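You operate a simulated robot arm through the tools that you are given. There is no shell and no other tool. Be economical: measure what you need, move in short steps, check, and stop when the job is done.

Carry out the task below with a simulated robot arm. There is one attempt and no reset: what you move stays moved.

## Task
Wash the dye off the grey slide at the basin, then dry it on the plate at the 50 mark.
Fine: it lies on the white ribs; tap and warming plate end off; the slide stays on the plate.

It is judged by the outcome, as a careful person would: the job done as asked, and still so three seconds after it is handed in. It fails if anything else is knocked over, pushed out of place, dropped, spilled or broken.

## Robot
A 7-joint arm with a two-finger parallel gripper on a trunk, on a base that drives. Base frame: it is fixed to the floor where the robot stands at the start and does not move with it; the origin is under the middle of the robot, x ahead of it, y to its left, z up. Lengths are in mm, angles in degrees, forces in N, time in s.
With the tool pointing down near the work surface it reaches from about 340 to 780 mm from the robot's upright axis, wherever it stands. Its first joint turns from -166.0 to 166.0 degrees. Places, roughly: basin tap [500, -200, 900]; dial of the warming plate [100, -1900, 800]; grey slide, orange slide, teal slide [-1250, 0, 750]; knob of the basin tap [400, -200, 800]; tap of the rinse tank [400, -800, 800]; top of the warming plate [200, -1900, 800]. Payload 3.91 kg.
Tool frame: the origin (TCP) lies between the finger pads and is the grasp point; the fingertips stand 30 mm ahead of it; z points along the fingers, y is the line along which they close. Largest opening 110 mm; finger width 20, thickness 10; the body of the gripper, 48 by 112 mm, starts 55 mm behind the TCP.
Orientation is that of the tool frame in the base frame, as a unit quaternion [w, x, y, z]. With the fingers straight down and closing along the base's y, the tool's x points along the base's -x, its y along +y and its z along -z.

## Interface
- The arm moves only by the tool nudge_tool. Its argument "steps" is a list of rows, each an object (a shift or turn left out is 0, a gripper value left out holds the last) with "gripper": the finger opening in mm, from 0 to 110; "offset": the shift along the tool's x, y, z in mm, a list of three; "turn": the turn, a rotation vector about the tool's x, y, z in degrees, a list of three. In form: [{"gripper": gripper, "offset": [tx, ty, tz], "turn": [rx, ry, rz]}, ...]. A call has 1 to 8 rows; each row shifts and turns the commanded pose from where the row before left it, along the tool's axes as they then stand. Rows are played at 5 a second. More than 50 mm and 8.6 degrees between two rows, or a gripper value outside its range, and nothing of the call is played. Where a pose cannot be reached the arm comes as near as it can. A force on the tool above 40 N (or 10 N above the force at the start of the call, whichever is more), or a blocked arm, ends the call early, and 0.2 s more pass. The fingers move at their own pace (about 153 mm/s each) and stop on an object; they squeeze with about 41 N. The grip force told is the motor's: it shows also when the fingers shut on nothing. Time passes only in rows, and 0.2 s behind the last, so rows that do not move let the fingers close. The reply holds the time, the measured pose of the TCP, the force on the tool along the base axes, the opening and the grip force, in the units named above and with some noise, with the torque about the TCP (base axes, N m) and any sound that the robot's microphone picked up.
- Cameras (640 x 400 px; columns grow to the right, rows downward): "scene" is now at [-1.7, 113, 1449.4]; the picture's right is [-0.45, -0.89, 0.00], its down [-0.58, 0.30, -0.76] and it looks along [0.68, -0.35, -0.65] (base axes); focal length 253 px, centre (320, 200). "wrist" rides on the gripper at [77, 7, -115] in the tool frame; the picture's right is [-0.09, 1.00, 0.00], its down [-0.80, -0.07, -0.59] and it looks along [-0.59, -0.05, 0.80] (tool axes); focal length 270 px, centre (320, 200).
- camera(camera): a new picture of that camera. No time passes.
- lift_body(by): slides the trunk up (or, below 0, down) by that many mm; the arm and the scene camera ride with it, the base frame stays. It gives what a move gives, with no picture.
- steer(legs): drives the robot by 1 to 6 legs, each [ahead, turn to the left] in mm and degrees, along the robot's own axes; the way and the turn of a leg run together, so that a leg with both is an arc; at most 1500 mm and 180 degrees a leg. The arm and the cameras ride along, it lands a little off, and it stops where it bumps. It gives what a move gives.
- turn_head(pan, tilt): turns the head with the scene camera to pan (to the left, within 155 degrees either way) and tilt (down, from -29 to 69), counted from straight ahead of the robot. It gives what a move gives.
- measure_at(camera, pixels): for up to 12 pixels [column, row] of the newest picture of that camera ("zoom" is the newest enlarged one), the place [x, y, z] in the base frame of the surface seen there, good to about 3 mm. No time passes.
- zoom(camera, box): a new picture of the part [left, top, right, bottom] of that camera's present view, enlarged. No time passes.
- sign_off(): hands the job in; it is judged then, once.

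Work in short steps. Measure before you move; look again where a grasp or a placing could have gone wrong, and mend it. You have 80 turns and 60 pictures in all, those below and enlarged ones among them. Open the gripper and draw the arm clear of the work before you hand the job in, unless the task says otherwise; then end with one line.

The tools are called after "Request:" as a command line: name --argument value ..., lists and objects as JSON in quotes. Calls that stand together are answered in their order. nudge_tool: Moves the arm, as the interface text tells. Its arguments: {"type":"object","properties":{"steps":{"type":"array","items":{"type":"object","properties":{"gripper":{"type":"number"},"offset":{"type":"array","items":{"type":"number"}},"turn":{"type":"array","items":{"type":"number"}}}}}},"required":["steps"]} The other tools are called the same way: lift_body (by) slides the trunk up or down; steer (legs) drives the base; turn_head (pan, tilt) turns the head that bears the scene camera; camera (camera) takes a picture; measure_at (camera, pixels) gives the place of the surface under pixels of a picture; zoom (camera, box) takes an enlarged picture of a part of a camera's view; sign_off () hands the job in.

At the start:

```text
t: 0.0
position: [293.3, 2.2, 1038.9]
orientation: [0.121, 0.004, 0.993, 0.0]
wrist_force: [0.3, -0.4, 0.0]
ft_torque: [-0.01, -0.02, 0.0]
width: 110.0
finger_force: 0.0
trunk travel left (down, up): [-425.0, 185.0]
robot x, y, heading: [-3.4, 0.1, -0.0]
head pan, tilt: [-27.0, 40.6]
```

scene: 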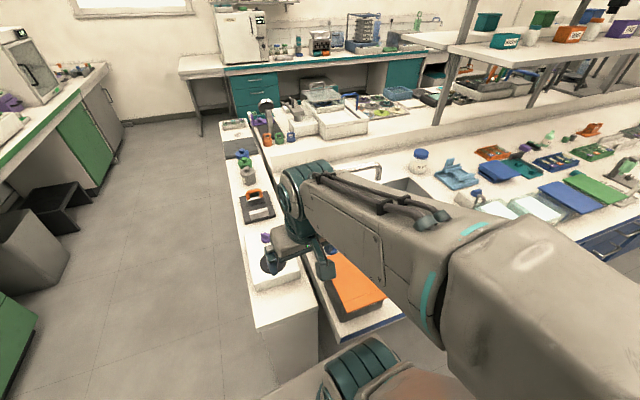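
wrist: 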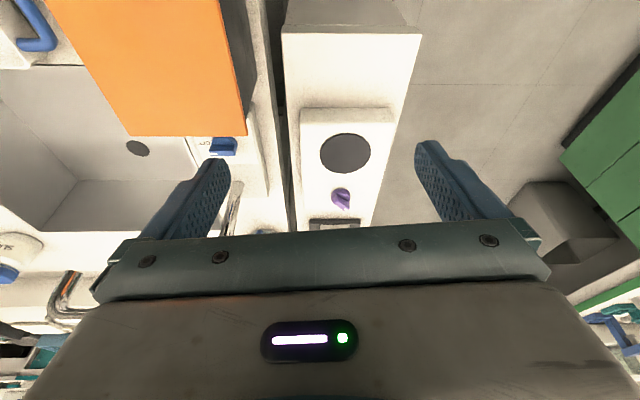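

The first view shows the arm over the basin bench, with an orange board at about (355,290). I'll look toward the basin and tap with the head panned right.

Request:
turn_head --pan -60 --tilt 40

Request:
camera --camera "scene"

Request:
turn_head --pan -110 --tilt 30

Request:
camera --camera "scene"

Request:
turn_head --pan 155 --tilt 30

Request:
camera --camera "scene"

```text
t: 1.0
position: [293.8, 1.4, 1037.9]
orientation: [0.119, 0.004, 0.993, 0.0]
wrist_force: [-0.2, -0.2, -0.2]
ft_torque: [0.0, 0.01, -0.01]
width: 109.9
finger_force: 0.0
trunk travel left (down, up): [-425.0, 185.0]
robot x, y, heading: [1.3, 1.6, -0.3]
head pan, tilt: [-60.0, 40.0]
```

```text
57 pictures are left
```

scene: 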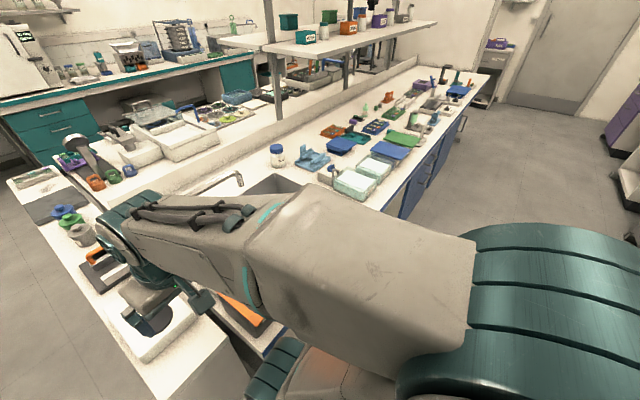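

```text
t: 2.2
position: [293.8, 1.7, 1038.5]
orientation: [0.12, 0.004, 0.993, -0.001]
wrist_force: [0.9, -0.2, -0.2]
ft_torque: [0.01, -0.02, 0.0]
width: 110.0
finger_force: 0.1
trunk travel left (down, up): [-425.0, 185.0]
robot x, y, heading: [-1.1, -1.3, -0.1]
head pan, tilt: [-110.0, 30.0]
```

```text
56 pictures are left
```

scene: 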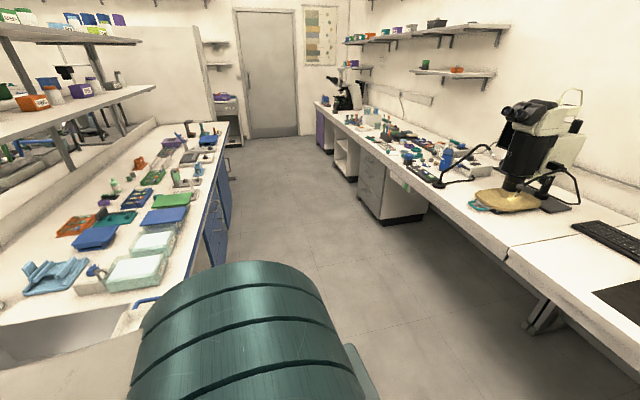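

```text
t: 5.8
position: [294.6, 0.1, 1038.2]
orientation: [0.12, 0.004, 0.993, -0.001]
wrist_force: [-0.4, 1.0, -0.3]
ft_torque: [0.0, 0.0, 0.01]
width: 110.0
finger_force: 0.0
trunk travel left (down, up): [-425.0, 185.0]
robot x, y, heading: [2.2, -0.6, -0.1]
head pan, tilt: [154.7, 30.0]
```

```text
55 pictures are left
```

scene: 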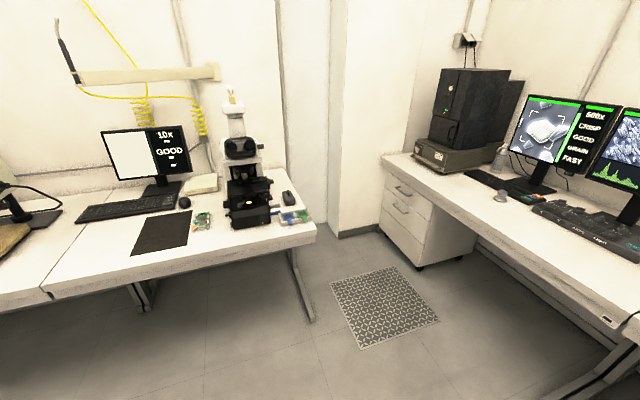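

The slides look to be right of the microscope at (290,215). I'll zoom in and measure there.

Request:
zoom --camera "scene" --box '[160, 140, 340, 260]'

Request:
measure_at --camera "scene" --pixels '[[290, 216], [203, 221], [250, 220], [316, 232], [160, 235], [140, 260], [310, 320]]'

```text
3.33 times, centred on (250, 200) of scene
```

zoom: 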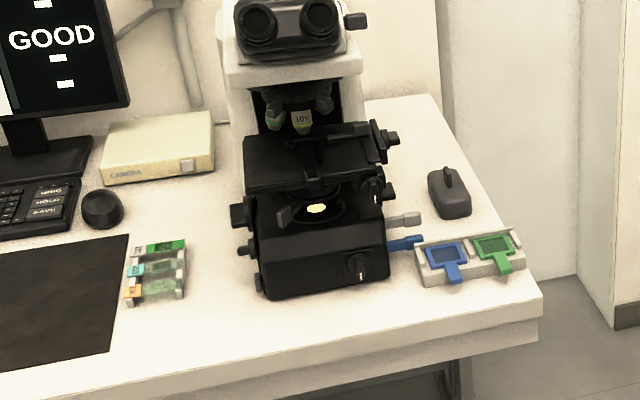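

```text
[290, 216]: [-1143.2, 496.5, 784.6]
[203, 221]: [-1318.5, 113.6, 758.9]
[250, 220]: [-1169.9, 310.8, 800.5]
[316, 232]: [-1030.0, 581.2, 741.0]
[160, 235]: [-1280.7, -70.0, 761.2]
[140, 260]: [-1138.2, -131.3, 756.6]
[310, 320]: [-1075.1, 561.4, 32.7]
```

The rack with three slides is at about (155,265) in the zoom, roughly [-1310,110,760]. I'll back off the basin bench, turn round and look closer.

Request:
steer --legs '[[-300, 0], [0, 180], [250, 0]]'

Request:
turn_head --pan -12 --tilt 42

Request:
camera --camera "scene"

Request:
camera --camera "wrist"

```text
t: 16.6
position: [-859.0, 46.1, 1038.4]
orientation: [-0.005, 0.992, -0.047, -0.119]
wrist_force: [0.3, -0.1, 0.8]
ft_torque: [-0.01, 0.03, 0.0]
width: 110.1
finger_force: 0.1
trunk travel left (down, up): [-425.0, 185.0]
robot x, y, heading: [-564.1, 24.4, 175.0]
head pan, tilt: [154.7, 30.0]
```

```text
t: 19.1
position: [-858.3, 45.7, 1038.5]
orientation: [-0.006, 0.992, -0.046, -0.119]
wrist_force: [-0.3, 0.8, -0.3]
ft_torque: [-0.02, -0.01, -0.05]
width: 109.9
finger_force: 0.0
trunk travel left (down, up): [-425.0, 185.0]
robot x, y, heading: [-567.1, 23.0, 175.1]
head pan, tilt: [-12.0, 42.0]
```

```text
53 pictures are left
```

scene: 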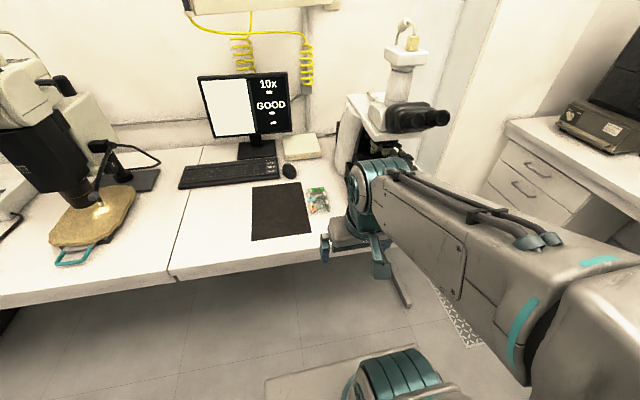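

```text
52 pictures are left
```

wrist: 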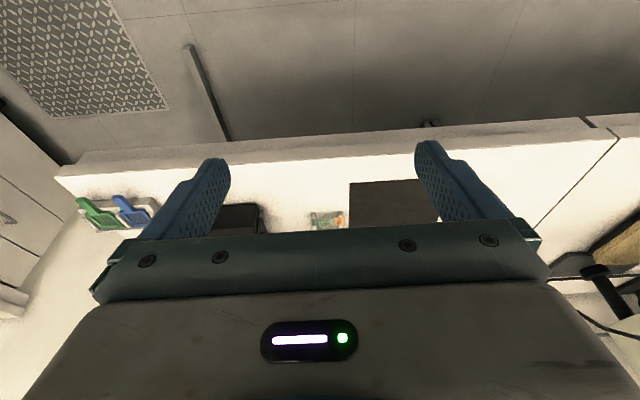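

I'll zoom on the rack around (318,200).

Request:
zoom --camera "scene" --box '[290, 178, 354, 218]'

Request:
measure_at --camera "zoom" --pixels '[[200, 110], [200, 200], [200, 290], [330, 100], [360, 200], [380, 290], [280, 200], [280, 340]]'

```text
10.00 times, centred on (322, 198) of scene
```

zoom: 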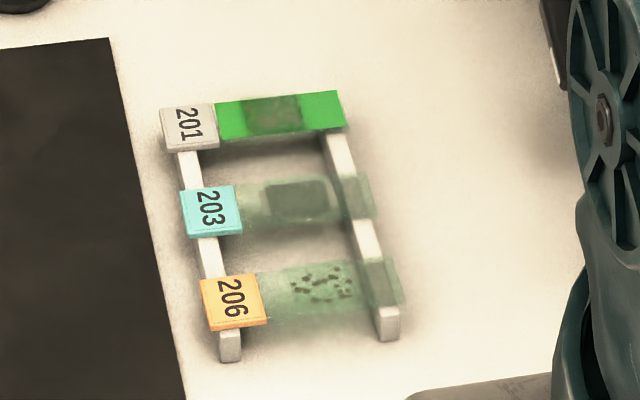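

```text
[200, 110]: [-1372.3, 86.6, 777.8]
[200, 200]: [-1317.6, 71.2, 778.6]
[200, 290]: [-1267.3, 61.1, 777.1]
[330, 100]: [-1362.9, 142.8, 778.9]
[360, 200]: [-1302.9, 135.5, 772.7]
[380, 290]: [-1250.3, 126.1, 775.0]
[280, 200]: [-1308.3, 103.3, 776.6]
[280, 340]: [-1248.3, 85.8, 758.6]
```

Slide 201 (grey label, green dye) lies farthest, across two rails, at about x −1368, y 75–150, z 778; bench top about 757. I'm checking bench edge, base front and microscope extents before driving closer.

Request:
measure_at --camera "scene" --pixels '[[250, 262], [300, 252], [245, 262], [290, 378], [340, 365], [400, 105], [348, 140], [350, 112], [345, 160]]'

Request:
measure_at --camera "zoom" --pixels '[[165, 112], [212, 108], [219, 142], [168, 152], [340, 92], [347, 128], [187, 165], [340, 150], [230, 350], [388, 325], [210, 250], [370, 240]]'

```text
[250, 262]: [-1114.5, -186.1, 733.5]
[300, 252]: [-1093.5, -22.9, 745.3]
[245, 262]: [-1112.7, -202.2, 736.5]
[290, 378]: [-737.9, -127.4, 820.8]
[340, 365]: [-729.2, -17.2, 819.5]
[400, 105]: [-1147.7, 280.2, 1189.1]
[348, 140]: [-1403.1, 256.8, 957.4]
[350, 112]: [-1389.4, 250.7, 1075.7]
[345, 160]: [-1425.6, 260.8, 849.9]
```

```text
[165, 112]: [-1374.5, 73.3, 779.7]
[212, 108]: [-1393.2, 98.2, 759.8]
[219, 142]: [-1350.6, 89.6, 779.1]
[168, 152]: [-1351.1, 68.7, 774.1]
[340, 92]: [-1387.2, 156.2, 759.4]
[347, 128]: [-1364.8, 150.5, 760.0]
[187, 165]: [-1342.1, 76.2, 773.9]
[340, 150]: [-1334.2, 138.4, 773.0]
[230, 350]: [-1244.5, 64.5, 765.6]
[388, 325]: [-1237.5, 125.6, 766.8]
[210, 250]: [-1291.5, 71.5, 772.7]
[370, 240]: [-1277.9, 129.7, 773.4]
```

Clear room: the bench edge is at x −1095 and the robot's front deck about 170 ahead of its axis. I'll drive ahead 230 mm and straighten.

Request:
steer --legs '[[230, 4]]'

Request:
camera --camera "wrist"

```text
t: 20.8
position: [-1090.3, 37.9, 1038.7]
orientation: [-0.002, 0.993, -0.013, -0.118]
wrist_force: [1.1, -0.9, -0.6]
ft_torque: [-0.02, 0.02, -0.02]
width: 109.9
finger_force: 0.1
trunk travel left (down, up): [-425.0, 185.0]
robot x, y, heading: [-793.7, 34.4, 178.8]
head pan, tilt: [-12.0, 42.0]
```

```text
50 pictures are left
```

wrist: 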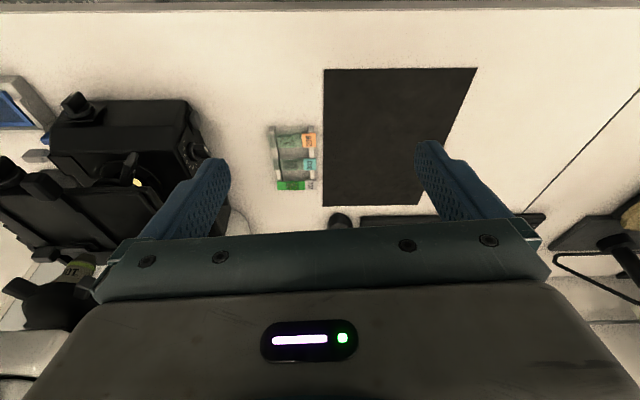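

The rack shows at (292,160) in the wrist view. I'll level the tool (13.6° about tool y), then yaw about 95° so the fingers close along the rails with the camera on the side away from the microscope.

Request:
nudge_tool --steps '[{"turn": [0, 6.8, 0]}, {"turn": [0, 6.8, 0]}, {"turn": [0, 0, 8]}, {"turn": [0, 0, 8]}, {"turn": [0, 0, 8]}, {"turn": [0, 0, 8]}, {"turn": [0, 0, 8]}, {"turn": [0, 0, 8]}]'

Request:
nudge_tool --steps '[{"turn": [0, 0, 8]}, {"turn": [0, 0, 8]}, {"turn": [0, 0, 8]}, {"turn": [0, 0, 8]}, {"turn": [0, 0, 8]}, {"turn": [0, 0, 7.2]}]'

```text
t: 22.6
position: [-1089.5, 38.6, 1038.2]
orientation: [0.001, 0.908, -0.419, 0.0]
wrist_force: [0.1, -1.1, -0.3]
ft_torque: [-0.02, 0.0, 0.02]
width: 110.0
finger_force: 0.1
trunk travel left (down, up): [-425.0, 185.0]
robot x, y, heading: [-798.3, 35.9, 179.2]
head pan, tilt: [-12.0, 42.0]
```

```text
t: 24.0
position: [-1090.8, 36.7, 1038.4]
orientation: [0.0, -0.664, 0.748, 0.001]
wrist_force: [-0.2, -0.3, -1.1]
ft_torque: [0.01, -0.02, 0.04]
width: 110.0
finger_force: 0.0
trunk travel left (down, up): [-425.0, 185.0]
robot x, y, heading: [-799.0, 31.9, 178.8]
head pan, tilt: [-12.0, 42.0]
```

Tool is vertical and aligned. Moving over the slide at height first.

Request:
nudge_tool --steps '[{"offset": [-5, 47, 0]}, {"offset": [-5, 47, 0]}, {"offset": [-5, 47, 0]}, {"offset": [-5, 47, 0]}, {"offset": [-5, 47, 0]}, {"offset": [-5, 46.5, 0]}, {"offset": [0, 0, 45]}, {"offset": [0, 0, 45]}]'

Request:
camera --camera "wrist"

```text
t: 25.8
position: [-1365.3, 98.7, 946.8]
orientation: [0.0, -0.664, 0.747, 0.0]
wrist_force: [0.3, 0.3, -0.5]
ft_torque: [-0.02, 0.02, 0.01]
width: 110.0
finger_force: 0.1
trunk travel left (down, up): [-425.0, 185.0]
robot x, y, heading: [-798.9, 33.5, 178.8]
head pan, tilt: [-12.0, 42.0]
```

```text
49 pictures are left
```

wrist: 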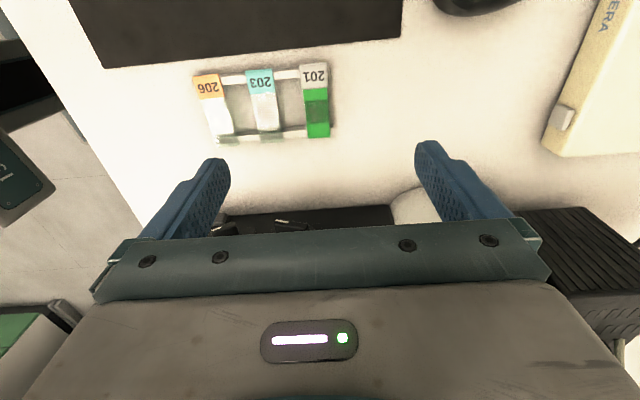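

The grey slide 201 is at (315,100). Zooming to measure its edges.

Request:
zoom --camera "wrist" --box '[184, 50, 344, 150]'

Request:
measure_at --camera "wrist" --pixels '[[302, 68], [325, 68], [303, 90], [325, 90], [308, 132], [328, 132], [314, 110], [290, 74], [290, 131], [290, 100]]'

```text
4.00 times, centred on (264, 100) of wrist
```

zoom: 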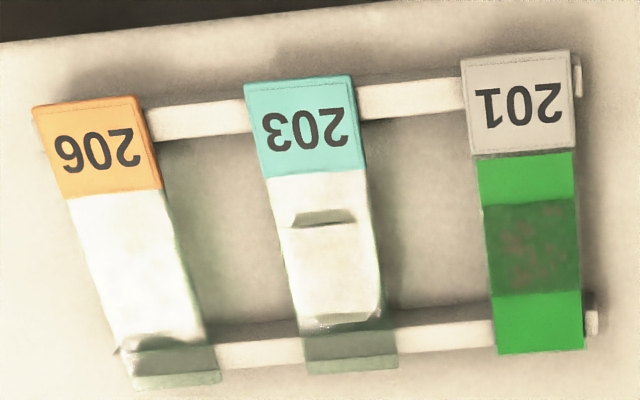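

```text
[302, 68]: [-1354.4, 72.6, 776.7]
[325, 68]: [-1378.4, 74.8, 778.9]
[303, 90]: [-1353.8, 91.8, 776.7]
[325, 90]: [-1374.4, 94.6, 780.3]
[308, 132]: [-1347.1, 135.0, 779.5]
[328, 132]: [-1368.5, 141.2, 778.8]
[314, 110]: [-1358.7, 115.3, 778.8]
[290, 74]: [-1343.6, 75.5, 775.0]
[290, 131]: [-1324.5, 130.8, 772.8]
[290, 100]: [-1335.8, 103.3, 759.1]
```

Slide axis centre at my grasp y≈102 is x≈−1361, top z 779, bench 758. I'll pre-close to 50 mm, correct laterally and descend most of the way.

Request:
nudge_tool --steps '[{"gripper": 50, "offset": [-3.7, -3.4, 0]}, {"offset": [0, 0, 40]}, {"offset": [0, 0, 40]}, {"offset": [0, 0, 30]}]'

Request:
camera --camera "wrist"

```text
t: 26.8
position: [-1364.5, 101.5, 839.1]
orientation: [-0.001, -0.665, 0.747, 0.0]
wrist_force: [-0.2, -0.2, -0.4]
ft_torque: [-0.02, 0.02, 0.01]
width: 50.2
finger_force: 0.1
trunk travel left (down, up): [-425.0, 185.0]
robot x, y, heading: [-798.5, 31.0, 178.9]
head pan, tilt: [-12.0, 42.0]
```

```text
47 pictures are left
```

wrist: 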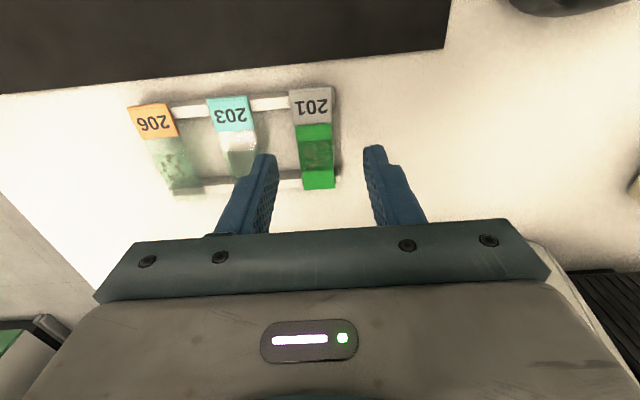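

The slide (316,155) is nearly centred between the fingers. One more measurement for centring before the last descent.

Request:
measure_at --camera "wrist" --pixels '[[302, 150], [331, 150], [302, 135], [331, 135], [300, 110], [333, 110], [320, 185]]'

```text
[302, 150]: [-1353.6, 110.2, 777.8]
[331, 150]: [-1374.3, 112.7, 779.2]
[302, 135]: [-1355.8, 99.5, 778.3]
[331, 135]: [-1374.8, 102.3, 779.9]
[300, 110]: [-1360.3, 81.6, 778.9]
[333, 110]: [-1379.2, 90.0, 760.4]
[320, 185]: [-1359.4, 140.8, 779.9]
```

Slide centre at y 102 is x≈−1365, matching the TCP. Descending 45 mm to TCP z≈794.

Request:
nudge_tool --steps '[{"offset": [0, 0, 25]}, {"offset": [0, 0, 12]}, {"offset": [0, 0, 8]}]'

Request:
camera --camera "wrist"

```text
t: 27.6
position: [-1362.2, 101.6, 793.6]
orientation: [0.0, -0.666, 0.746, 0.0]
wrist_force: [0.0, 0.0, 0.3]
ft_torque: [0.05, 0.03, -0.01]
width: 50.3
finger_force: 0.1
trunk travel left (down, up): [-425.0, 185.0]
robot x, y, heading: [-797.9, 31.6, 179.0]
head pan, tilt: [-12.0, 42.0]
```

```text
46 pictures are left
```

wrist: 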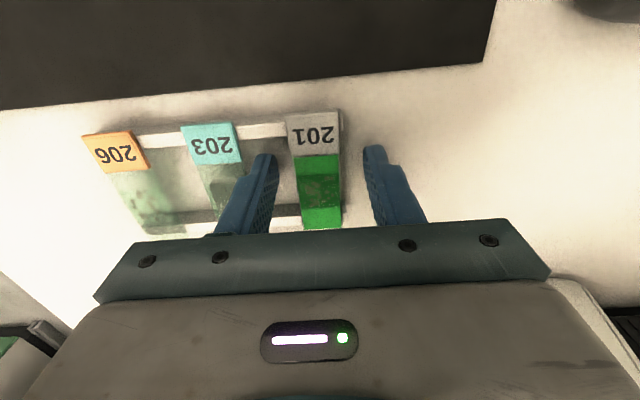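

Fingers straddle the slide just behind the label. Closing gently, then waiting.

Request:
nudge_tool --steps '[{"gripper": 32}, {"gripper": 15}, {"gripper": 15}, {"gripper": 15}]'

Request:
nudge_tool --steps '[{"offset": [0, 0, -10]}, {"offset": [0, 0, -30]}]'

Request:
camera --camera "wrist"

```text
t: 28.6
position: [-1364.1, 102.0, 794.3]
orientation: [0.0, -0.665, 0.747, 0.0]
wrist_force: [-0.1, 0.1, 0.4]
ft_torque: [0.02, 0.0, 0.0]
width: 24.0
finger_force: 41.0
trunk travel left (down, up): [-425.0, 185.0]
robot x, y, heading: [-796.9, 34.7, 179.0]
head pan, tilt: [-12.0, 42.0]
```

```text
t: 29.2
position: [-1363.2, 103.7, 832.9]
orientation: [-0.001, -0.664, 0.747, 0.0]
wrist_force: [-0.9, -0.4, -1.1]
ft_torque: [0.01, -0.02, 0.0]
width: 24.2
finger_force: 40.9
trunk travel left (down, up): [-425.0, 185.0]
robot x, y, heading: [-798.4, 34.8, 178.9]
head pan, tilt: [-12.0, 42.0]
```

```text
45 pictures are left
```

wrist: 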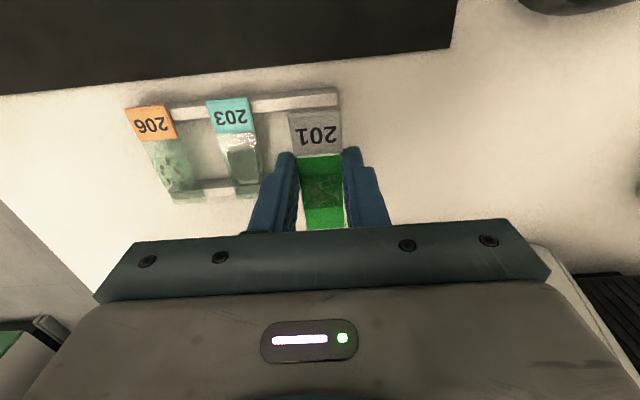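

The slide is held (24 mm, 41 N). Raising to about 1040 and drawing the arm back.

Request:
nudge_tool --steps '[{"offset": [0, 0, -45]}, {"offset": [0, 0, -45]}, {"offset": [0, 0, -45]}, {"offset": [0, 0, -45]}, {"offset": [0, 0, -30]}, {"offset": [5, -47, 0]}, {"offset": [5, -47, 0]}, {"offset": [5, -47, 0]}]'

Request:
nudge_tool --steps '[{"offset": [5, -47, 0]}, {"offset": [5, -47, 0]}, {"offset": [5, -40, 0]}]'

Request:
steer --legs '[[-300, 0], [0, -180]]'

Request:
turn_head --pan -15 --tilt 40

Request:
camera --camera "scene"

```text
t: 31.0
position: [-1224.3, 69.4, 1044.8]
orientation: [0.0, -0.666, 0.746, -0.001]
wrist_force: [0.0, -0.6, 0.1]
ft_torque: [-0.01, 0.02, -0.01]
width: 24.3
finger_force: 40.5
trunk travel left (down, up): [-425.0, 185.0]
robot x, y, heading: [-795.3, 37.2, 179.0]
head pan, tilt: [-12.0, 42.0]
```

```text
t: 31.8
position: [-1091.0, 40.9, 1041.8]
orientation: [0.0, -0.665, 0.746, 0.001]
wrist_force: [0.5, -0.3, 0.4]
ft_torque: [0.01, 0.0, -0.01]
width: 24.4
finger_force: 41.1
trunk travel left (down, up): [-425.0, 185.0]
robot x, y, heading: [-797.6, 35.8, 178.9]
head pan, tilt: [-12.0, 42.0]
```

```text
t: 41.0
position: [-206.9, 48.2, 1042.3]
orientation: [0.0, 0.716, 0.698, 0.001]
wrist_force: [0.0, 0.6, -0.8]
ft_torque: [-0.01, -0.01, 0.0]
width: 24.3
finger_force: 41.3
trunk travel left (down, up): [-425.0, 185.0]
robot x, y, heading: [-506.0, 27.5, 4.6]
head pan, tilt: [-12.0, 42.0]
```

```text
t: 41.6
position: [-208.0, 48.0, 1042.5]
orientation: [-0.001, 0.716, 0.698, 0.001]
wrist_force: [0.5, -0.2, 0.7]
ft_torque: [0.03, -0.01, 0.01]
width: 24.3
finger_force: 40.5
trunk travel left (down, up): [-425.0, 185.0]
robot x, y, heading: [-504.1, 28.7, 4.3]
head pan, tilt: [-15.0, 40.0]
```

```text
44 pictures are left
```

scene: 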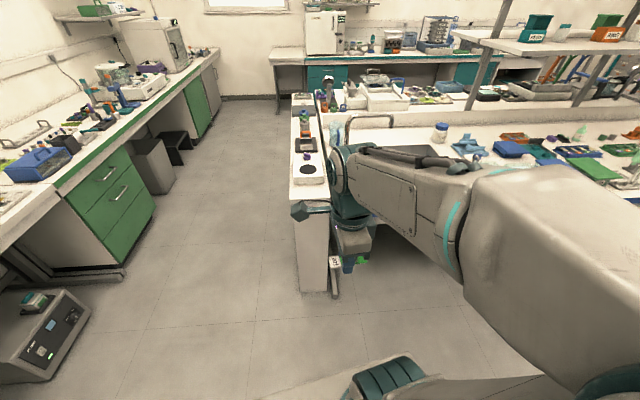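

The arm hides the basin. I'll shift the robot to y≈−450 so the basin lies ahead-left of the camera, then look.

Request:
steer --legs '[[0, -94.4], [480, 0], [0, 90], [200, 0]]'

Request:
turn_head --pan 15 --tilt 38

Request:
camera --camera "scene"

```text
t: 53.4
position: [25.1, -381.6, 1043.4]
orientation: [0.0, 0.7, 0.714, -0.001]
wrist_force: [-0.3, -0.4, 0.3]
ft_torque: [0.01, 0.01, -0.04]
width: 24.2
finger_force: 40.9
trunk travel left (down, up): [-425.0, 185.0]
robot x, y, heading: [-269.4, -415.4, 6.7]
head pan, tilt: [-15.0, 40.0]
```

```text
t: 54.3
position: [24.2, -380.6, 1042.1]
orientation: [-0.001, 0.7, 0.714, 0.001]
wrist_force: [0.5, 0.8, -0.1]
ft_torque: [0.0, -0.01, 0.01]
width: 24.3
finger_force: 41.1
trunk travel left (down, up): [-425.0, 185.0]
robot x, y, heading: [-272.5, -411.2, 6.7]
head pan, tilt: [15.0, 38.0]
```

```text
43 pictures are left
```

scene: 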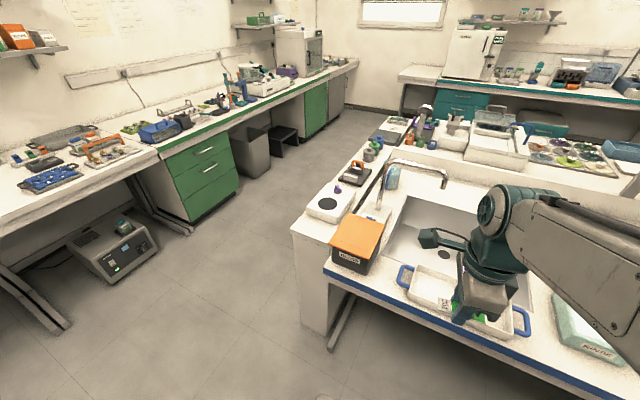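

Basin with spout at (440,175) is visible. Zooming and measuring its parts.

Request:
zoom --camera "scene" --box '[320, 140, 560, 340]'

Request:
measure_at --camera "scene" --pixels '[[445, 172], [443, 187], [410, 163], [380, 195], [372, 218], [418, 250], [405, 240], [440, 270], [480, 215], [360, 245], [330, 275], [404, 272]]'

```text
2.00 times, centred on (440, 240) of scene
```

zoom: 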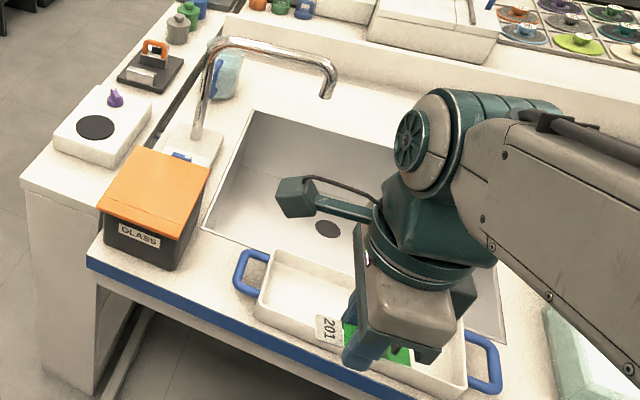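

```text
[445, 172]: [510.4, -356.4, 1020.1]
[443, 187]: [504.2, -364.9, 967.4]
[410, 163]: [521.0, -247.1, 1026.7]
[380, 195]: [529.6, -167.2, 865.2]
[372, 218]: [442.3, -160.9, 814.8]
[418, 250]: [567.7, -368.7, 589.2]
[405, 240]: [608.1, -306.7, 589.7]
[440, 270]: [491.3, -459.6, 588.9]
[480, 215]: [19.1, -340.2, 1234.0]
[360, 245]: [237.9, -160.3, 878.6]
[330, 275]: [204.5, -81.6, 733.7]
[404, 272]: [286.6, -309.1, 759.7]
```

Spout outlet at about (504,−365,960); basin floor z 589; a blue handle on a white plinth near (370,218). Zooming to see the knob.

Request:
zoom --camera "scene" --box '[340, 180, 420, 240]'

```text
6.67 times, centred on (380, 210) of scene
```

zoom: 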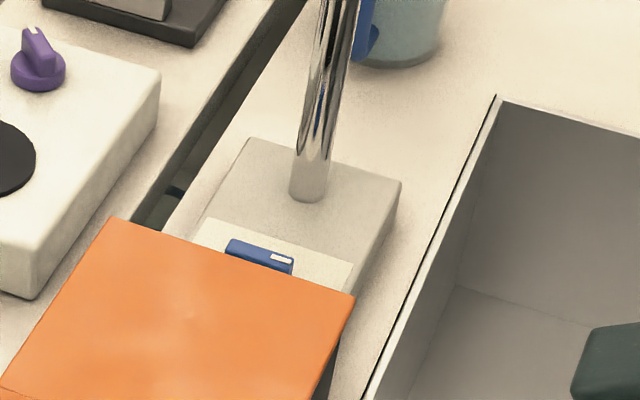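

The knob is a blue bar behind the orange glass box. I'll drive 215 mm nearer so knob and spout are both in reach, and look with the wrist camera.

Request:
steer --legs '[[215, -6]]'

Request:
nudge_tool --steps '[{"offset": [0, 0, -40]}, {"offset": [-40, 0, -10]}, {"offset": [-40, 0, 0]}, {"offset": [-40, 0, 0]}]'

Request:
camera --camera "wrist"

```text
t: 56.0
position: [243.2, -395.9, 1042.8]
orientation: [-0.001, 0.736, 0.677, 0.0]
wrist_force: [-0.2, -0.3, -0.9]
ft_torque: [-0.02, -0.01, 0.0]
width: 24.2
finger_force: 41.0
trunk travel left (down, up): [-425.0, 185.0]
robot x, y, heading: [-54.5, -399.4, 0.7]
head pan, tilt: [15.0, 38.0]
```

```text
t: 57.0
position: [234.3, -515.6, 1093.8]
orientation: [0.001, 0.735, 0.678, 0.0]
wrist_force: [0.6, 0.3, 0.2]
ft_torque: [0.0, 0.02, -0.07]
width: 24.2
finger_force: 40.7
trunk travel left (down, up): [-425.0, 185.0]
robot x, y, heading: [-53.1, -397.8, 1.1]
head pan, tilt: [15.0, 38.0]
```

```text
40 pictures are left
```

wrist: 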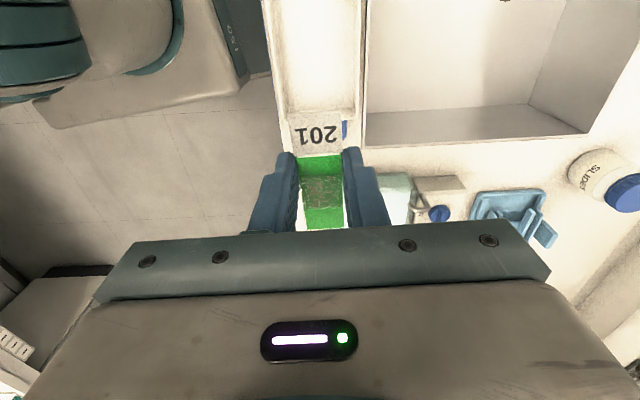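

The wrist camera looks the other way here. With the arm out of the way, the scene camera should see the knob from nearer.

Request:
turn_head --pan 20 --tilt 48

Request:
camera --camera "scene"

```text
t: 57.7
position: [231.6, -514.8, 1093.9]
orientation: [0.0, 0.736, 0.677, 0.001]
wrist_force: [-0.3, 0.3, -0.8]
ft_torque: [0.0, 0.0, 0.03]
width: 24.3
finger_force: 41.5
trunk travel left (down, up): [-425.0, 185.0]
robot x, y, heading: [-53.3, -400.3, 0.8]
head pan, tilt: [20.0, 48.0]
```

```text
39 pictures are left
```

scene: 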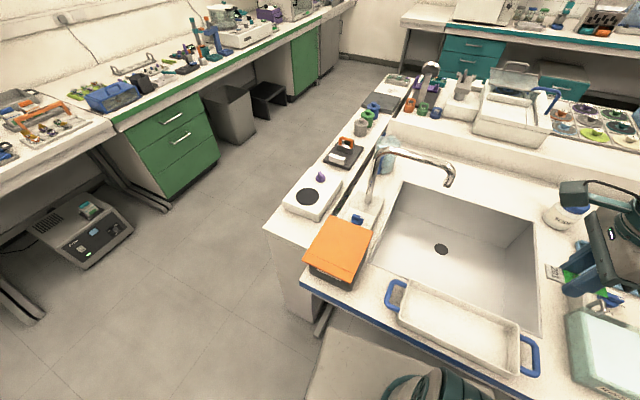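

Zooming on the knob at about (357,218) and measuring box, tray and basin rim.

Request:
zoom --camera "scene" --box '[324, 185, 404, 235]'

Request:
measure_at --camera "zoom" --pixels '[[265, 270], [250, 262], [280, 278], [260, 285], [225, 290], [330, 290], [360, 160], [400, 300]]'

Request:
measure_at --camera "scene" --pixels '[[306, 258], [356, 270], [371, 228], [330, 216], [400, 318], [522, 365], [410, 288], [515, 330], [440, 330], [449, 170], [447, 186], [540, 225]]'

```text
8.00 times, centred on (364, 210) of scene
```

zoom: 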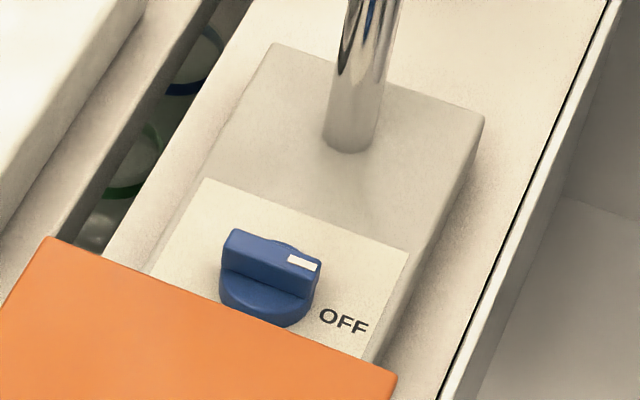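

```text
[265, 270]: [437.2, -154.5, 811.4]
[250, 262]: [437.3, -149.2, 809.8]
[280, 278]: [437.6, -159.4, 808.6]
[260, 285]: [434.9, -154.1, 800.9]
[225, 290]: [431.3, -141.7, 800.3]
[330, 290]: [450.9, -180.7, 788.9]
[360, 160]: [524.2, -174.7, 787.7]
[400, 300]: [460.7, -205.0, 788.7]
```

```text
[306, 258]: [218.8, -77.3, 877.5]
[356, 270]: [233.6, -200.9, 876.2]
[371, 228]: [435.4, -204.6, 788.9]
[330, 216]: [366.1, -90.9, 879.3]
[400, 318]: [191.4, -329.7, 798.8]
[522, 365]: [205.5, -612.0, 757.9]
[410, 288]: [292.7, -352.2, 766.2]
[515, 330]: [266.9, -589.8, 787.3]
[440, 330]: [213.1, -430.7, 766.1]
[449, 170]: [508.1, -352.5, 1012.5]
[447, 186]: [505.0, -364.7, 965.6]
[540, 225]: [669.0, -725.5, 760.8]
```

Knob centre ≈(440,−155), bar along y with its white mark toward "OFF" (−y). The ON mark is hidden by the box, so I'll carry the wrist camera over it at a safe height above the spout (z 1094).

Request:
nudge_tool --steps '[{"offset": [48, 0, 0]}, {"offset": [48, 0, 0]}, {"offset": [48, 0, 0]}, {"offset": [48, 0, 0]}, {"offset": [48, 0, 0]}, {"offset": [48, 0, 0]}, {"offset": [48, 0, 0]}, {"offset": [48, 0, 0]}]'

Request:
nudge_tool --steps '[{"offset": [34, 34, 0]}, {"offset": [0, 48, 0]}, {"offset": [0, 48, 0]}]'

Request:
camera --camera "wrist"

```text
t: 59.5
position: [260.3, -129.6, 1092.9]
orientation: [-0.001, 0.736, 0.677, 0.0]
wrist_force: [-0.2, 0.5, -0.6]
ft_torque: [0.0, 0.0, -0.02]
width: 24.5
finger_force: 41.4
trunk travel left (down, up): [-425.0, 185.0]
robot x, y, heading: [-54.1, -399.5, 1.2]
head pan, tilt: [20.0, 48.0]
```

```text
t: 60.3
position: [397.5, -110.1, 1091.1]
orientation: [0.0, 0.736, 0.677, 0.001]
wrist_force: [-0.1, 0.3, 0.4]
ft_torque: [-0.01, 0.01, 0.0]
width: 24.6
finger_force: 41.1
trunk travel left (down, up): [-425.0, 185.0]
robot x, y, heading: [-53.4, -396.5, 0.9]
head pan, tilt: [20.0, 48.0]
```

```text
37 pictures are left
```

wrist: 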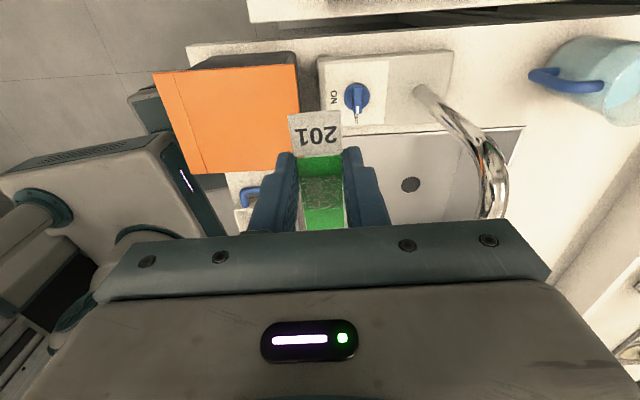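

ON is on the −x side, so the knob turns 90° clockwise seen from above (mark from −y to −x). Zoom to measure knob geometry and post.

Request:
zoom --camera "wrist" --box '[300, 50, 460, 150]'

Request:
measure_at --camera "zoom" --pixels '[[230, 140], [228, 170], [226, 200], [222, 220], [195, 190], [268, 180], [210, 165], [250, 165], [140, 180], [440, 160], [480, 170], [500, 190]]'

```text
4.00 times, centred on (380, 100) of wrist
```

zoom: 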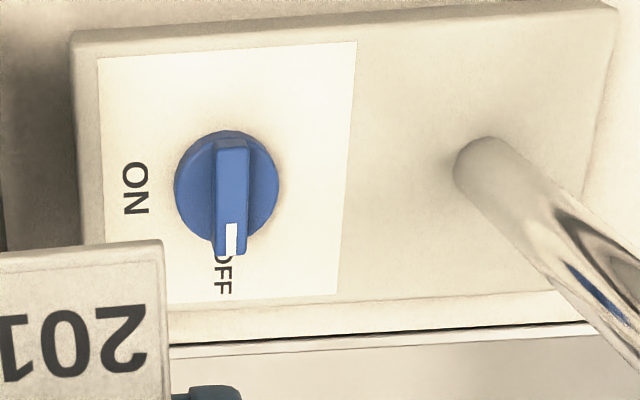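

```text
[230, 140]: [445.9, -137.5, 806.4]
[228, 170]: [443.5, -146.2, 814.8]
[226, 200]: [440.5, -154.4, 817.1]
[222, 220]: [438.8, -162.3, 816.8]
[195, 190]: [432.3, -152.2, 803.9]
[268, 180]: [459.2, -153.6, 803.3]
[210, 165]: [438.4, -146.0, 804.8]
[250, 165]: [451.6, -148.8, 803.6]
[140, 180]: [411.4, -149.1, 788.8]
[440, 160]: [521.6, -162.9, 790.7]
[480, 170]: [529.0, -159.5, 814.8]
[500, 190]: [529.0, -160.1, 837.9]
```

Bar: 10 mm wide, top z≈817, disc z≈804, centre ≈(444,−153). The fingers' 24 mm gap can straddle the bar below the slide, but the camera must swing over the robot side, not the post, so I first flip the tool 180° counter-clockwise.

Request:
nudge_tool --steps '[{"turn": [0, 0, -8]}, {"turn": [0, 0, -8]}, {"turn": [0, 0, -8]}, {"turn": [0, 0, -8]}, {"turn": [0, 0, -8]}, {"turn": [0, 0, -8]}, {"turn": [0, 0, -8]}, {"turn": [0, 0, -8]}]'

Request:
nudge_tool --steps '[{"turn": [0, 0, -8]}, {"turn": [0, 0, -8]}, {"turn": [0, 0, -8]}, {"turn": [0, 0, -8]}, {"turn": [0, 0, -8]}, {"turn": [0, 0, -8]}, {"turn": [0, 0, -8]}, {"turn": [0, 0, -8]}]'

Request:
nudge_tool --steps '[{"turn": [0, 0, -8]}, {"turn": [0, 0, -8]}, {"turn": [0, 0, -8]}, {"turn": [0, 0, -8]}, {"turn": [0, 0, -8]}, {"turn": [0, 0, -8]}, {"turn": [0, 0, -4]}]'

```text
t: 62.1
position: [397.4, -110.1, 1093.3]
orientation: [0.001, 0.264, 0.965, 0.001]
wrist_force: [-0.1, -0.7, 0.5]
ft_torque: [0.02, -0.01, 0.0]
width: 24.1
finger_force: 41.5
trunk travel left (down, up): [-425.0, 185.0]
robot x, y, heading: [-53.5, -395.6, 0.8]
head pan, tilt: [20.0, 48.0]
```

```text
t: 63.9
position: [396.8, -110.6, 1093.4]
orientation: [0.001, -0.287, 0.958, 0.0]
wrist_force: [0.2, -0.4, 0.3]
ft_torque: [-0.03, -0.01, -0.03]
width: 24.1
finger_force: 40.9
trunk travel left (down, up): [-425.0, 185.0]
robot x, y, heading: [-52.7, -401.5, 1.1]
head pan, tilt: [20.0, 48.0]
```

```text
t: 65.5
position: [397.1, -109.5, 1092.2]
orientation: [0.0, -0.678, 0.735, 0.0]
wrist_force: [0.7, 0.1, 0.0]
ft_torque: [0.0, -0.02, 0.0]
width: 24.3
finger_force: 41.0
trunk travel left (down, up): [-425.0, 185.0]
robot x, y, heading: [-49.2, -396.3, 0.7]
head pan, tilt: [20.0, 48.0]
```

Now moving over the knob (443,−153) and lowering partway with the post in mind.

Request:
nudge_tool --steps '[{"offset": [39, -25, 0]}, {"offset": [0, -24, 0]}, {"offset": [0, 0, 45]}, {"offset": [0, 0, 45]}, {"offset": [0, 0, 45]}, {"offset": [0, 0, 45]}]'

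Request:
camera --camera "wrist"

Request:
camera --camera "scene"

```text
t: 66.9
position: [441.1, -151.0, 913.6]
orientation: [0.0, -0.677, 0.736, 0.0]
wrist_force: [0.5, -0.3, -0.2]
ft_torque: [0.01, -0.01, 0.0]
width: 24.3
finger_force: 41.1
trunk travel left (down, up): [-425.0, 185.0]
robot x, y, heading: [-50.3, -396.6, 0.9]
head pan, tilt: [20.0, 48.0]
```

```text
35 pictures are left
```

wrist: 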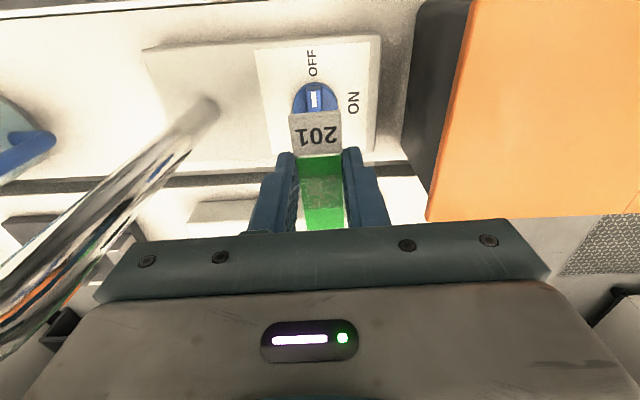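

```text
34 pictures are left
```

scene: 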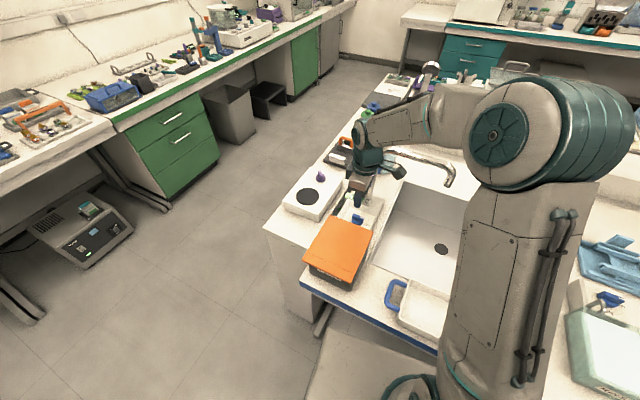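

Bar end visible at (314,98). Measuring bar and disc for the final centring.

Request:
measure_at --camera "wrist" --pixels '[[314, 96], [314, 106], [309, 97], [319, 97], [296, 100], [332, 100], [314, 86], [204, 102], [203, 115]]'

```text
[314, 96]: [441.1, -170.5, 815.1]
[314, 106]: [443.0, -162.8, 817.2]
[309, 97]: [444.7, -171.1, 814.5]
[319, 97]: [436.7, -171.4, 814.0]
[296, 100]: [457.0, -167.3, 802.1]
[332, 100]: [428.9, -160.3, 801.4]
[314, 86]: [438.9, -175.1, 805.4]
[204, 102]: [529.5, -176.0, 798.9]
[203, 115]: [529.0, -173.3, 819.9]
```

Centre (443.5,−153): small correction, then descend to TCP z≈839 in decreasing steps.

Request:
nudge_tool --steps '[{"offset": [1.8, -2.7, 0]}, {"offset": [0, 0, 40]}, {"offset": [0, 0, 20]}, {"offset": [0, 0, 10]}, {"offset": [0, 0, 4]}]'

Request:
camera --camera "wrist"

```text
t: 68.1
position: [444.3, -154.0, 838.5]
orientation: [0.0, -0.677, 0.736, 0.0]
wrist_force: [0.3, 0.0, 0.1]
ft_torque: [0.02, 0.03, -0.01]
width: 24.5
finger_force: 41.2
trunk travel left (down, up): [-425.0, 185.0]
robot x, y, heading: [-51.3, -398.1, 0.9]
head pan, tilt: [20.0, 48.0]
```

```text
33 pictures are left
```

wrist: 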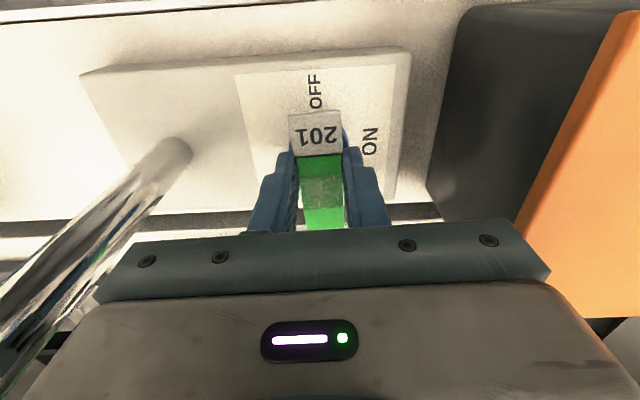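

No contact so far; the fingers straddle the bar. Rotating clockwise 64° first.

Request:
nudge_tool --steps '[{"turn": [0, 0, 8]}, {"turn": [0, 0, 8]}, {"turn": [0, 0, 8]}, {"turn": [0, 0, 8]}, {"turn": [0, 0, 8]}, {"turn": [0, 0, 8]}, {"turn": [0, 0, 8]}, {"turn": [0, 0, 8]}]'

Request:
nudge_tool --steps '[{"turn": [0, 0, 8]}, {"turn": [0, 0, 8]}, {"turn": [0, 0, 8]}, {"turn": [0, 0, 8]}, {"turn": [0, 0, 8]}]'

Request:
camera --camera "wrist"

```text
t: 69.9
position: [445.7, -154.5, 838.1]
orientation: [0.001, -0.183, 0.983, 0.0]
wrist_force: [0.2, 0.5, -0.6]
ft_torque: [-0.02, 0.02, 0.02]
width: 24.2
finger_force: 40.8
trunk travel left (down, up): [-425.0, 185.0]
robot x, y, heading: [-56.9, -399.8, 0.9]
head pan, tilt: [20.0, 48.0]
```

```text
t: 71.1
position: [445.7, -154.1, 839.0]
orientation: [0.0, 0.163, 0.987, 0.0]
wrist_force: [-0.4, 0.8, -0.3]
ft_torque: [-0.01, 0.01, -0.01]
width: 24.1
finger_force: 40.7
trunk travel left (down, up): [-425.0, 185.0]
robot x, y, heading: [-52.1, -398.1, 0.7]
head pan, tilt: [20.0, 48.0]
```

```text
32 pictures are left
```

wrist: 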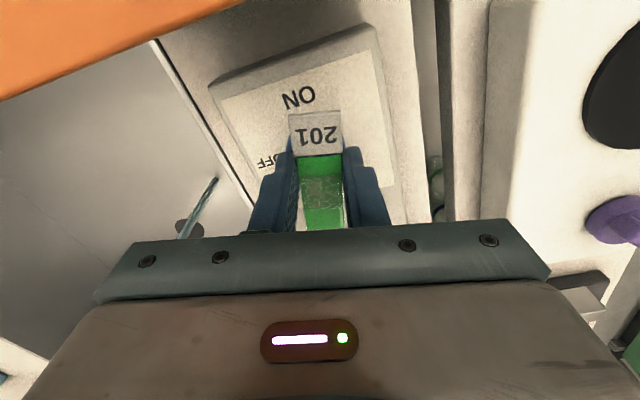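

Water is already running (thin stream at (197,208)). I'll turn 14° more to bring the mark fully to ON, then raise straight up.

Request:
nudge_tool --steps '[{"turn": [0, 0, 7]}, {"turn": [0, 0, 7]}, {"turn": [0, 0, -8]}, {"turn": [0, 0, -8]}, {"offset": [0, 0, -20]}, {"offset": [0, 0, -45]}, {"offset": [0, 0, -45]}, {"offset": [0, 0, -45]}]'

Request:
camera --camera "wrist"

Request:
camera --camera "scene"

```text
t: 72.9
position: [443.1, -152.5, 993.9]
orientation: [0.0, 0.145, 0.989, 0.0]
wrist_force: [0.0, 0.1, -0.3]
ft_torque: [0.0, 0.01, 0.02]
width: 24.6
finger_force: 41.3
trunk travel left (down, up): [-425.0, 185.0]
robot x, y, heading: [-52.0, -399.6, 0.8]
head pan, tilt: [20.0, 48.0]
```

```text
31 pictures are left
```

wrist: 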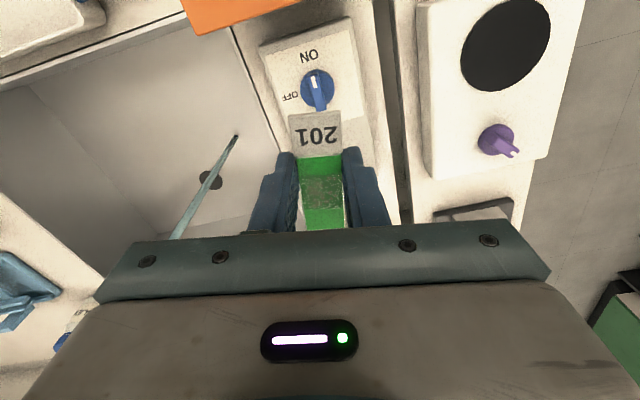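

```text
30 pictures are left
```

scene: 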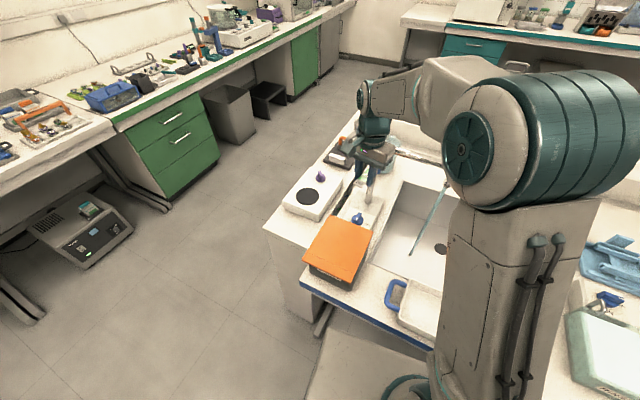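

Knob mark is on ON; the stream runs from the spout, apparently slanting. Measuring stream points.

Request:
zoom --camera "scene" --box '[390, 165, 470, 265]'

Request:
measure_at --camera "scene" --pixels '[[444, 187], [442, 190], [437, 200], [430, 214], [425, 225], [420, 236], [415, 245], [411, 254]]'

Request:
measure_at --camera "wrist" --pixels '[[236, 138], [220, 163], [205, 190], [190, 215], [180, 232]]'

```text
4.00 times, centred on (430, 215) of scene
```

zoom: 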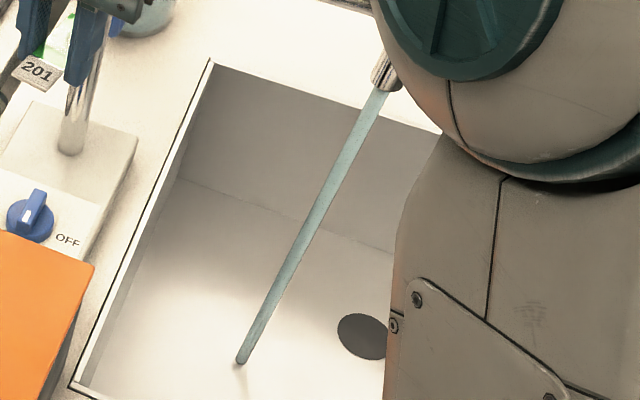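

```text
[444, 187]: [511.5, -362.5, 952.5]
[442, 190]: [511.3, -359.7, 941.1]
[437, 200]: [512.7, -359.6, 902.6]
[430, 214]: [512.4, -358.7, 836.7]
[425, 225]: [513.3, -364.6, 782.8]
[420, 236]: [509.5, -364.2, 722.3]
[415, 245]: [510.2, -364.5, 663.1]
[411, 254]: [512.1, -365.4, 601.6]
```

```text
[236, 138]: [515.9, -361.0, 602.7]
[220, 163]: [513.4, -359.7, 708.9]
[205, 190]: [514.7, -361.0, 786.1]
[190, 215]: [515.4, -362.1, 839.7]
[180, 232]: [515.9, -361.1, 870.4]
```

The stream is vertical at (512.5,−362). I'll square the tool to the robot (tool x toward −x), back off from the spout, and go to y≈−362 in front of it.

Request:
nudge_tool --steps '[{"turn": [0, 0, -8.3]}, {"turn": [0, 0, -8.3]}, {"offset": [49, 0, 0]}, {"offset": [0, -49, 0]}, {"offset": [0, -49, 0]}, {"offset": [0, -49, 0]}, {"offset": [0, -49, 0]}, {"offset": [0, -14, 0]}]'

Request:
nudge_tool --steps '[{"turn": [0, -7, 0]}, {"turn": [0, -7, 0]}, {"turn": [0, -7, 0]}, {"turn": [0, -7, 0]}, {"turn": [0, -7, 0]}]'

```text
t: 74.7
position: [394.6, -365.9, 995.7]
orientation: [0.001, 0.001, 1.0, 0.001]
wrist_force: [-0.1, -0.1, -0.6]
ft_torque: [0.02, -0.02, 0.0]
width: 24.6
finger_force: 40.6
trunk travel left (down, up): [-425.0, 185.0]
robot x, y, heading: [-54.7, -395.8, 1.0]
head pan, tilt: [20.0, 48.0]
```

```text
t: 75.9
position: [394.7, -363.4, 993.2]
orientation: [0.302, 0.001, 0.953, 0.0]
wrist_force: [0.2, 0.4, -0.2]
ft_torque: [-0.02, -0.01, -0.01]
width: 24.3
finger_force: 40.7
trunk travel left (down, up): [-425.0, 185.0]
robot x, y, heading: [-52.1, -394.7, 0.7]
head pan, tilt: [20.0, 48.0]
```

Tilted 35° so the gripper leans away from the spout. Lowering to z≈870, then advancing so the slide's far end meets the stream.

Request:
nudge_tool --steps '[{"offset": [24, 0, 34]}, {"offset": [24, 0, 34]}, {"offset": [24, 0, 34]}, {"offset": [-32.7, 0, 23]}, {"offset": [-32.7, 0, 23]}, {"offset": [-4, 0, 3]}, {}]'

Request:
camera --camera "wrist"

```text
t: 77.5
position: [483.8, -369.6, 883.9]
orientation: [0.3, 0.001, 0.954, 0.001]
wrist_force: [-0.3, 0.1, 0.8]
ft_torque: [-0.01, -0.01, -0.02]
width: 24.4
finger_force: 41.0
out of reach, approached as far as the arm can: row 2, 3
trunk travel left (down, up): [-425.0, 185.0]
robot x, y, heading: [-51.9, -397.5, 1.0]
head pan, tilt: [20.0, 48.0]
```

```text
28 pictures are left
```

wrist: 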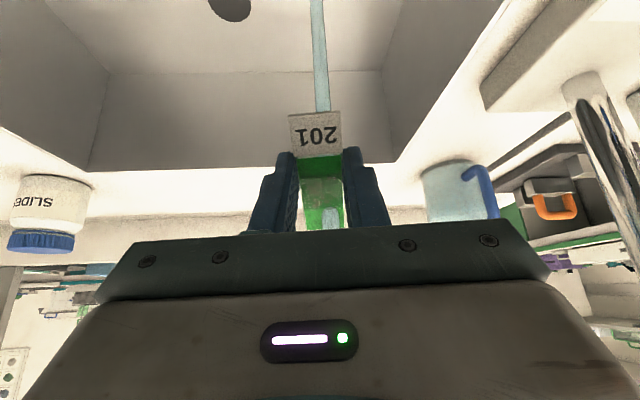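

The stream strikes the slide and the far half is clearing. I'll centre it in y (+6) and sweep along the slide slowly, then check.

Request:
nudge_tool --steps '[{"offset": [0, 6, 0]}, {}, {"offset": [-3, 0, 2]}, {}, {"offset": [-4, 0, 3]}, {}, {"offset": [0, -6, 0]}, {"offset": [0, 3, 0]}]'

Request:
zoom --camera "wrist" --box '[240, 90, 400, 240]'

```text
t: 79.3
position: [491.0, -366.0, 883.0]
orientation: [0.3, 0.001, 0.954, 0.001]
wrist_force: [0.5, -0.3, -0.1]
ft_torque: [0.02, 0.0, 0.01]
width: 24.3
finger_force: 41.4
trunk travel left (down, up): [-425.0, 185.0]
robot x, y, heading: [-51.7, -397.6, 0.7]
head pan, tilt: [20.0, 48.0]
```

```text
2.67 times, centred on (320, 165) of wrist
```

zoom: 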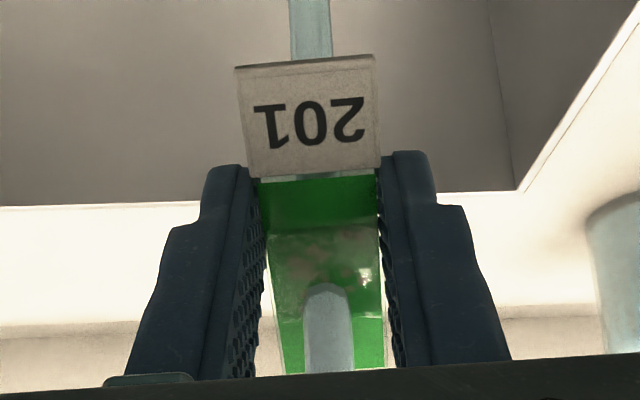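

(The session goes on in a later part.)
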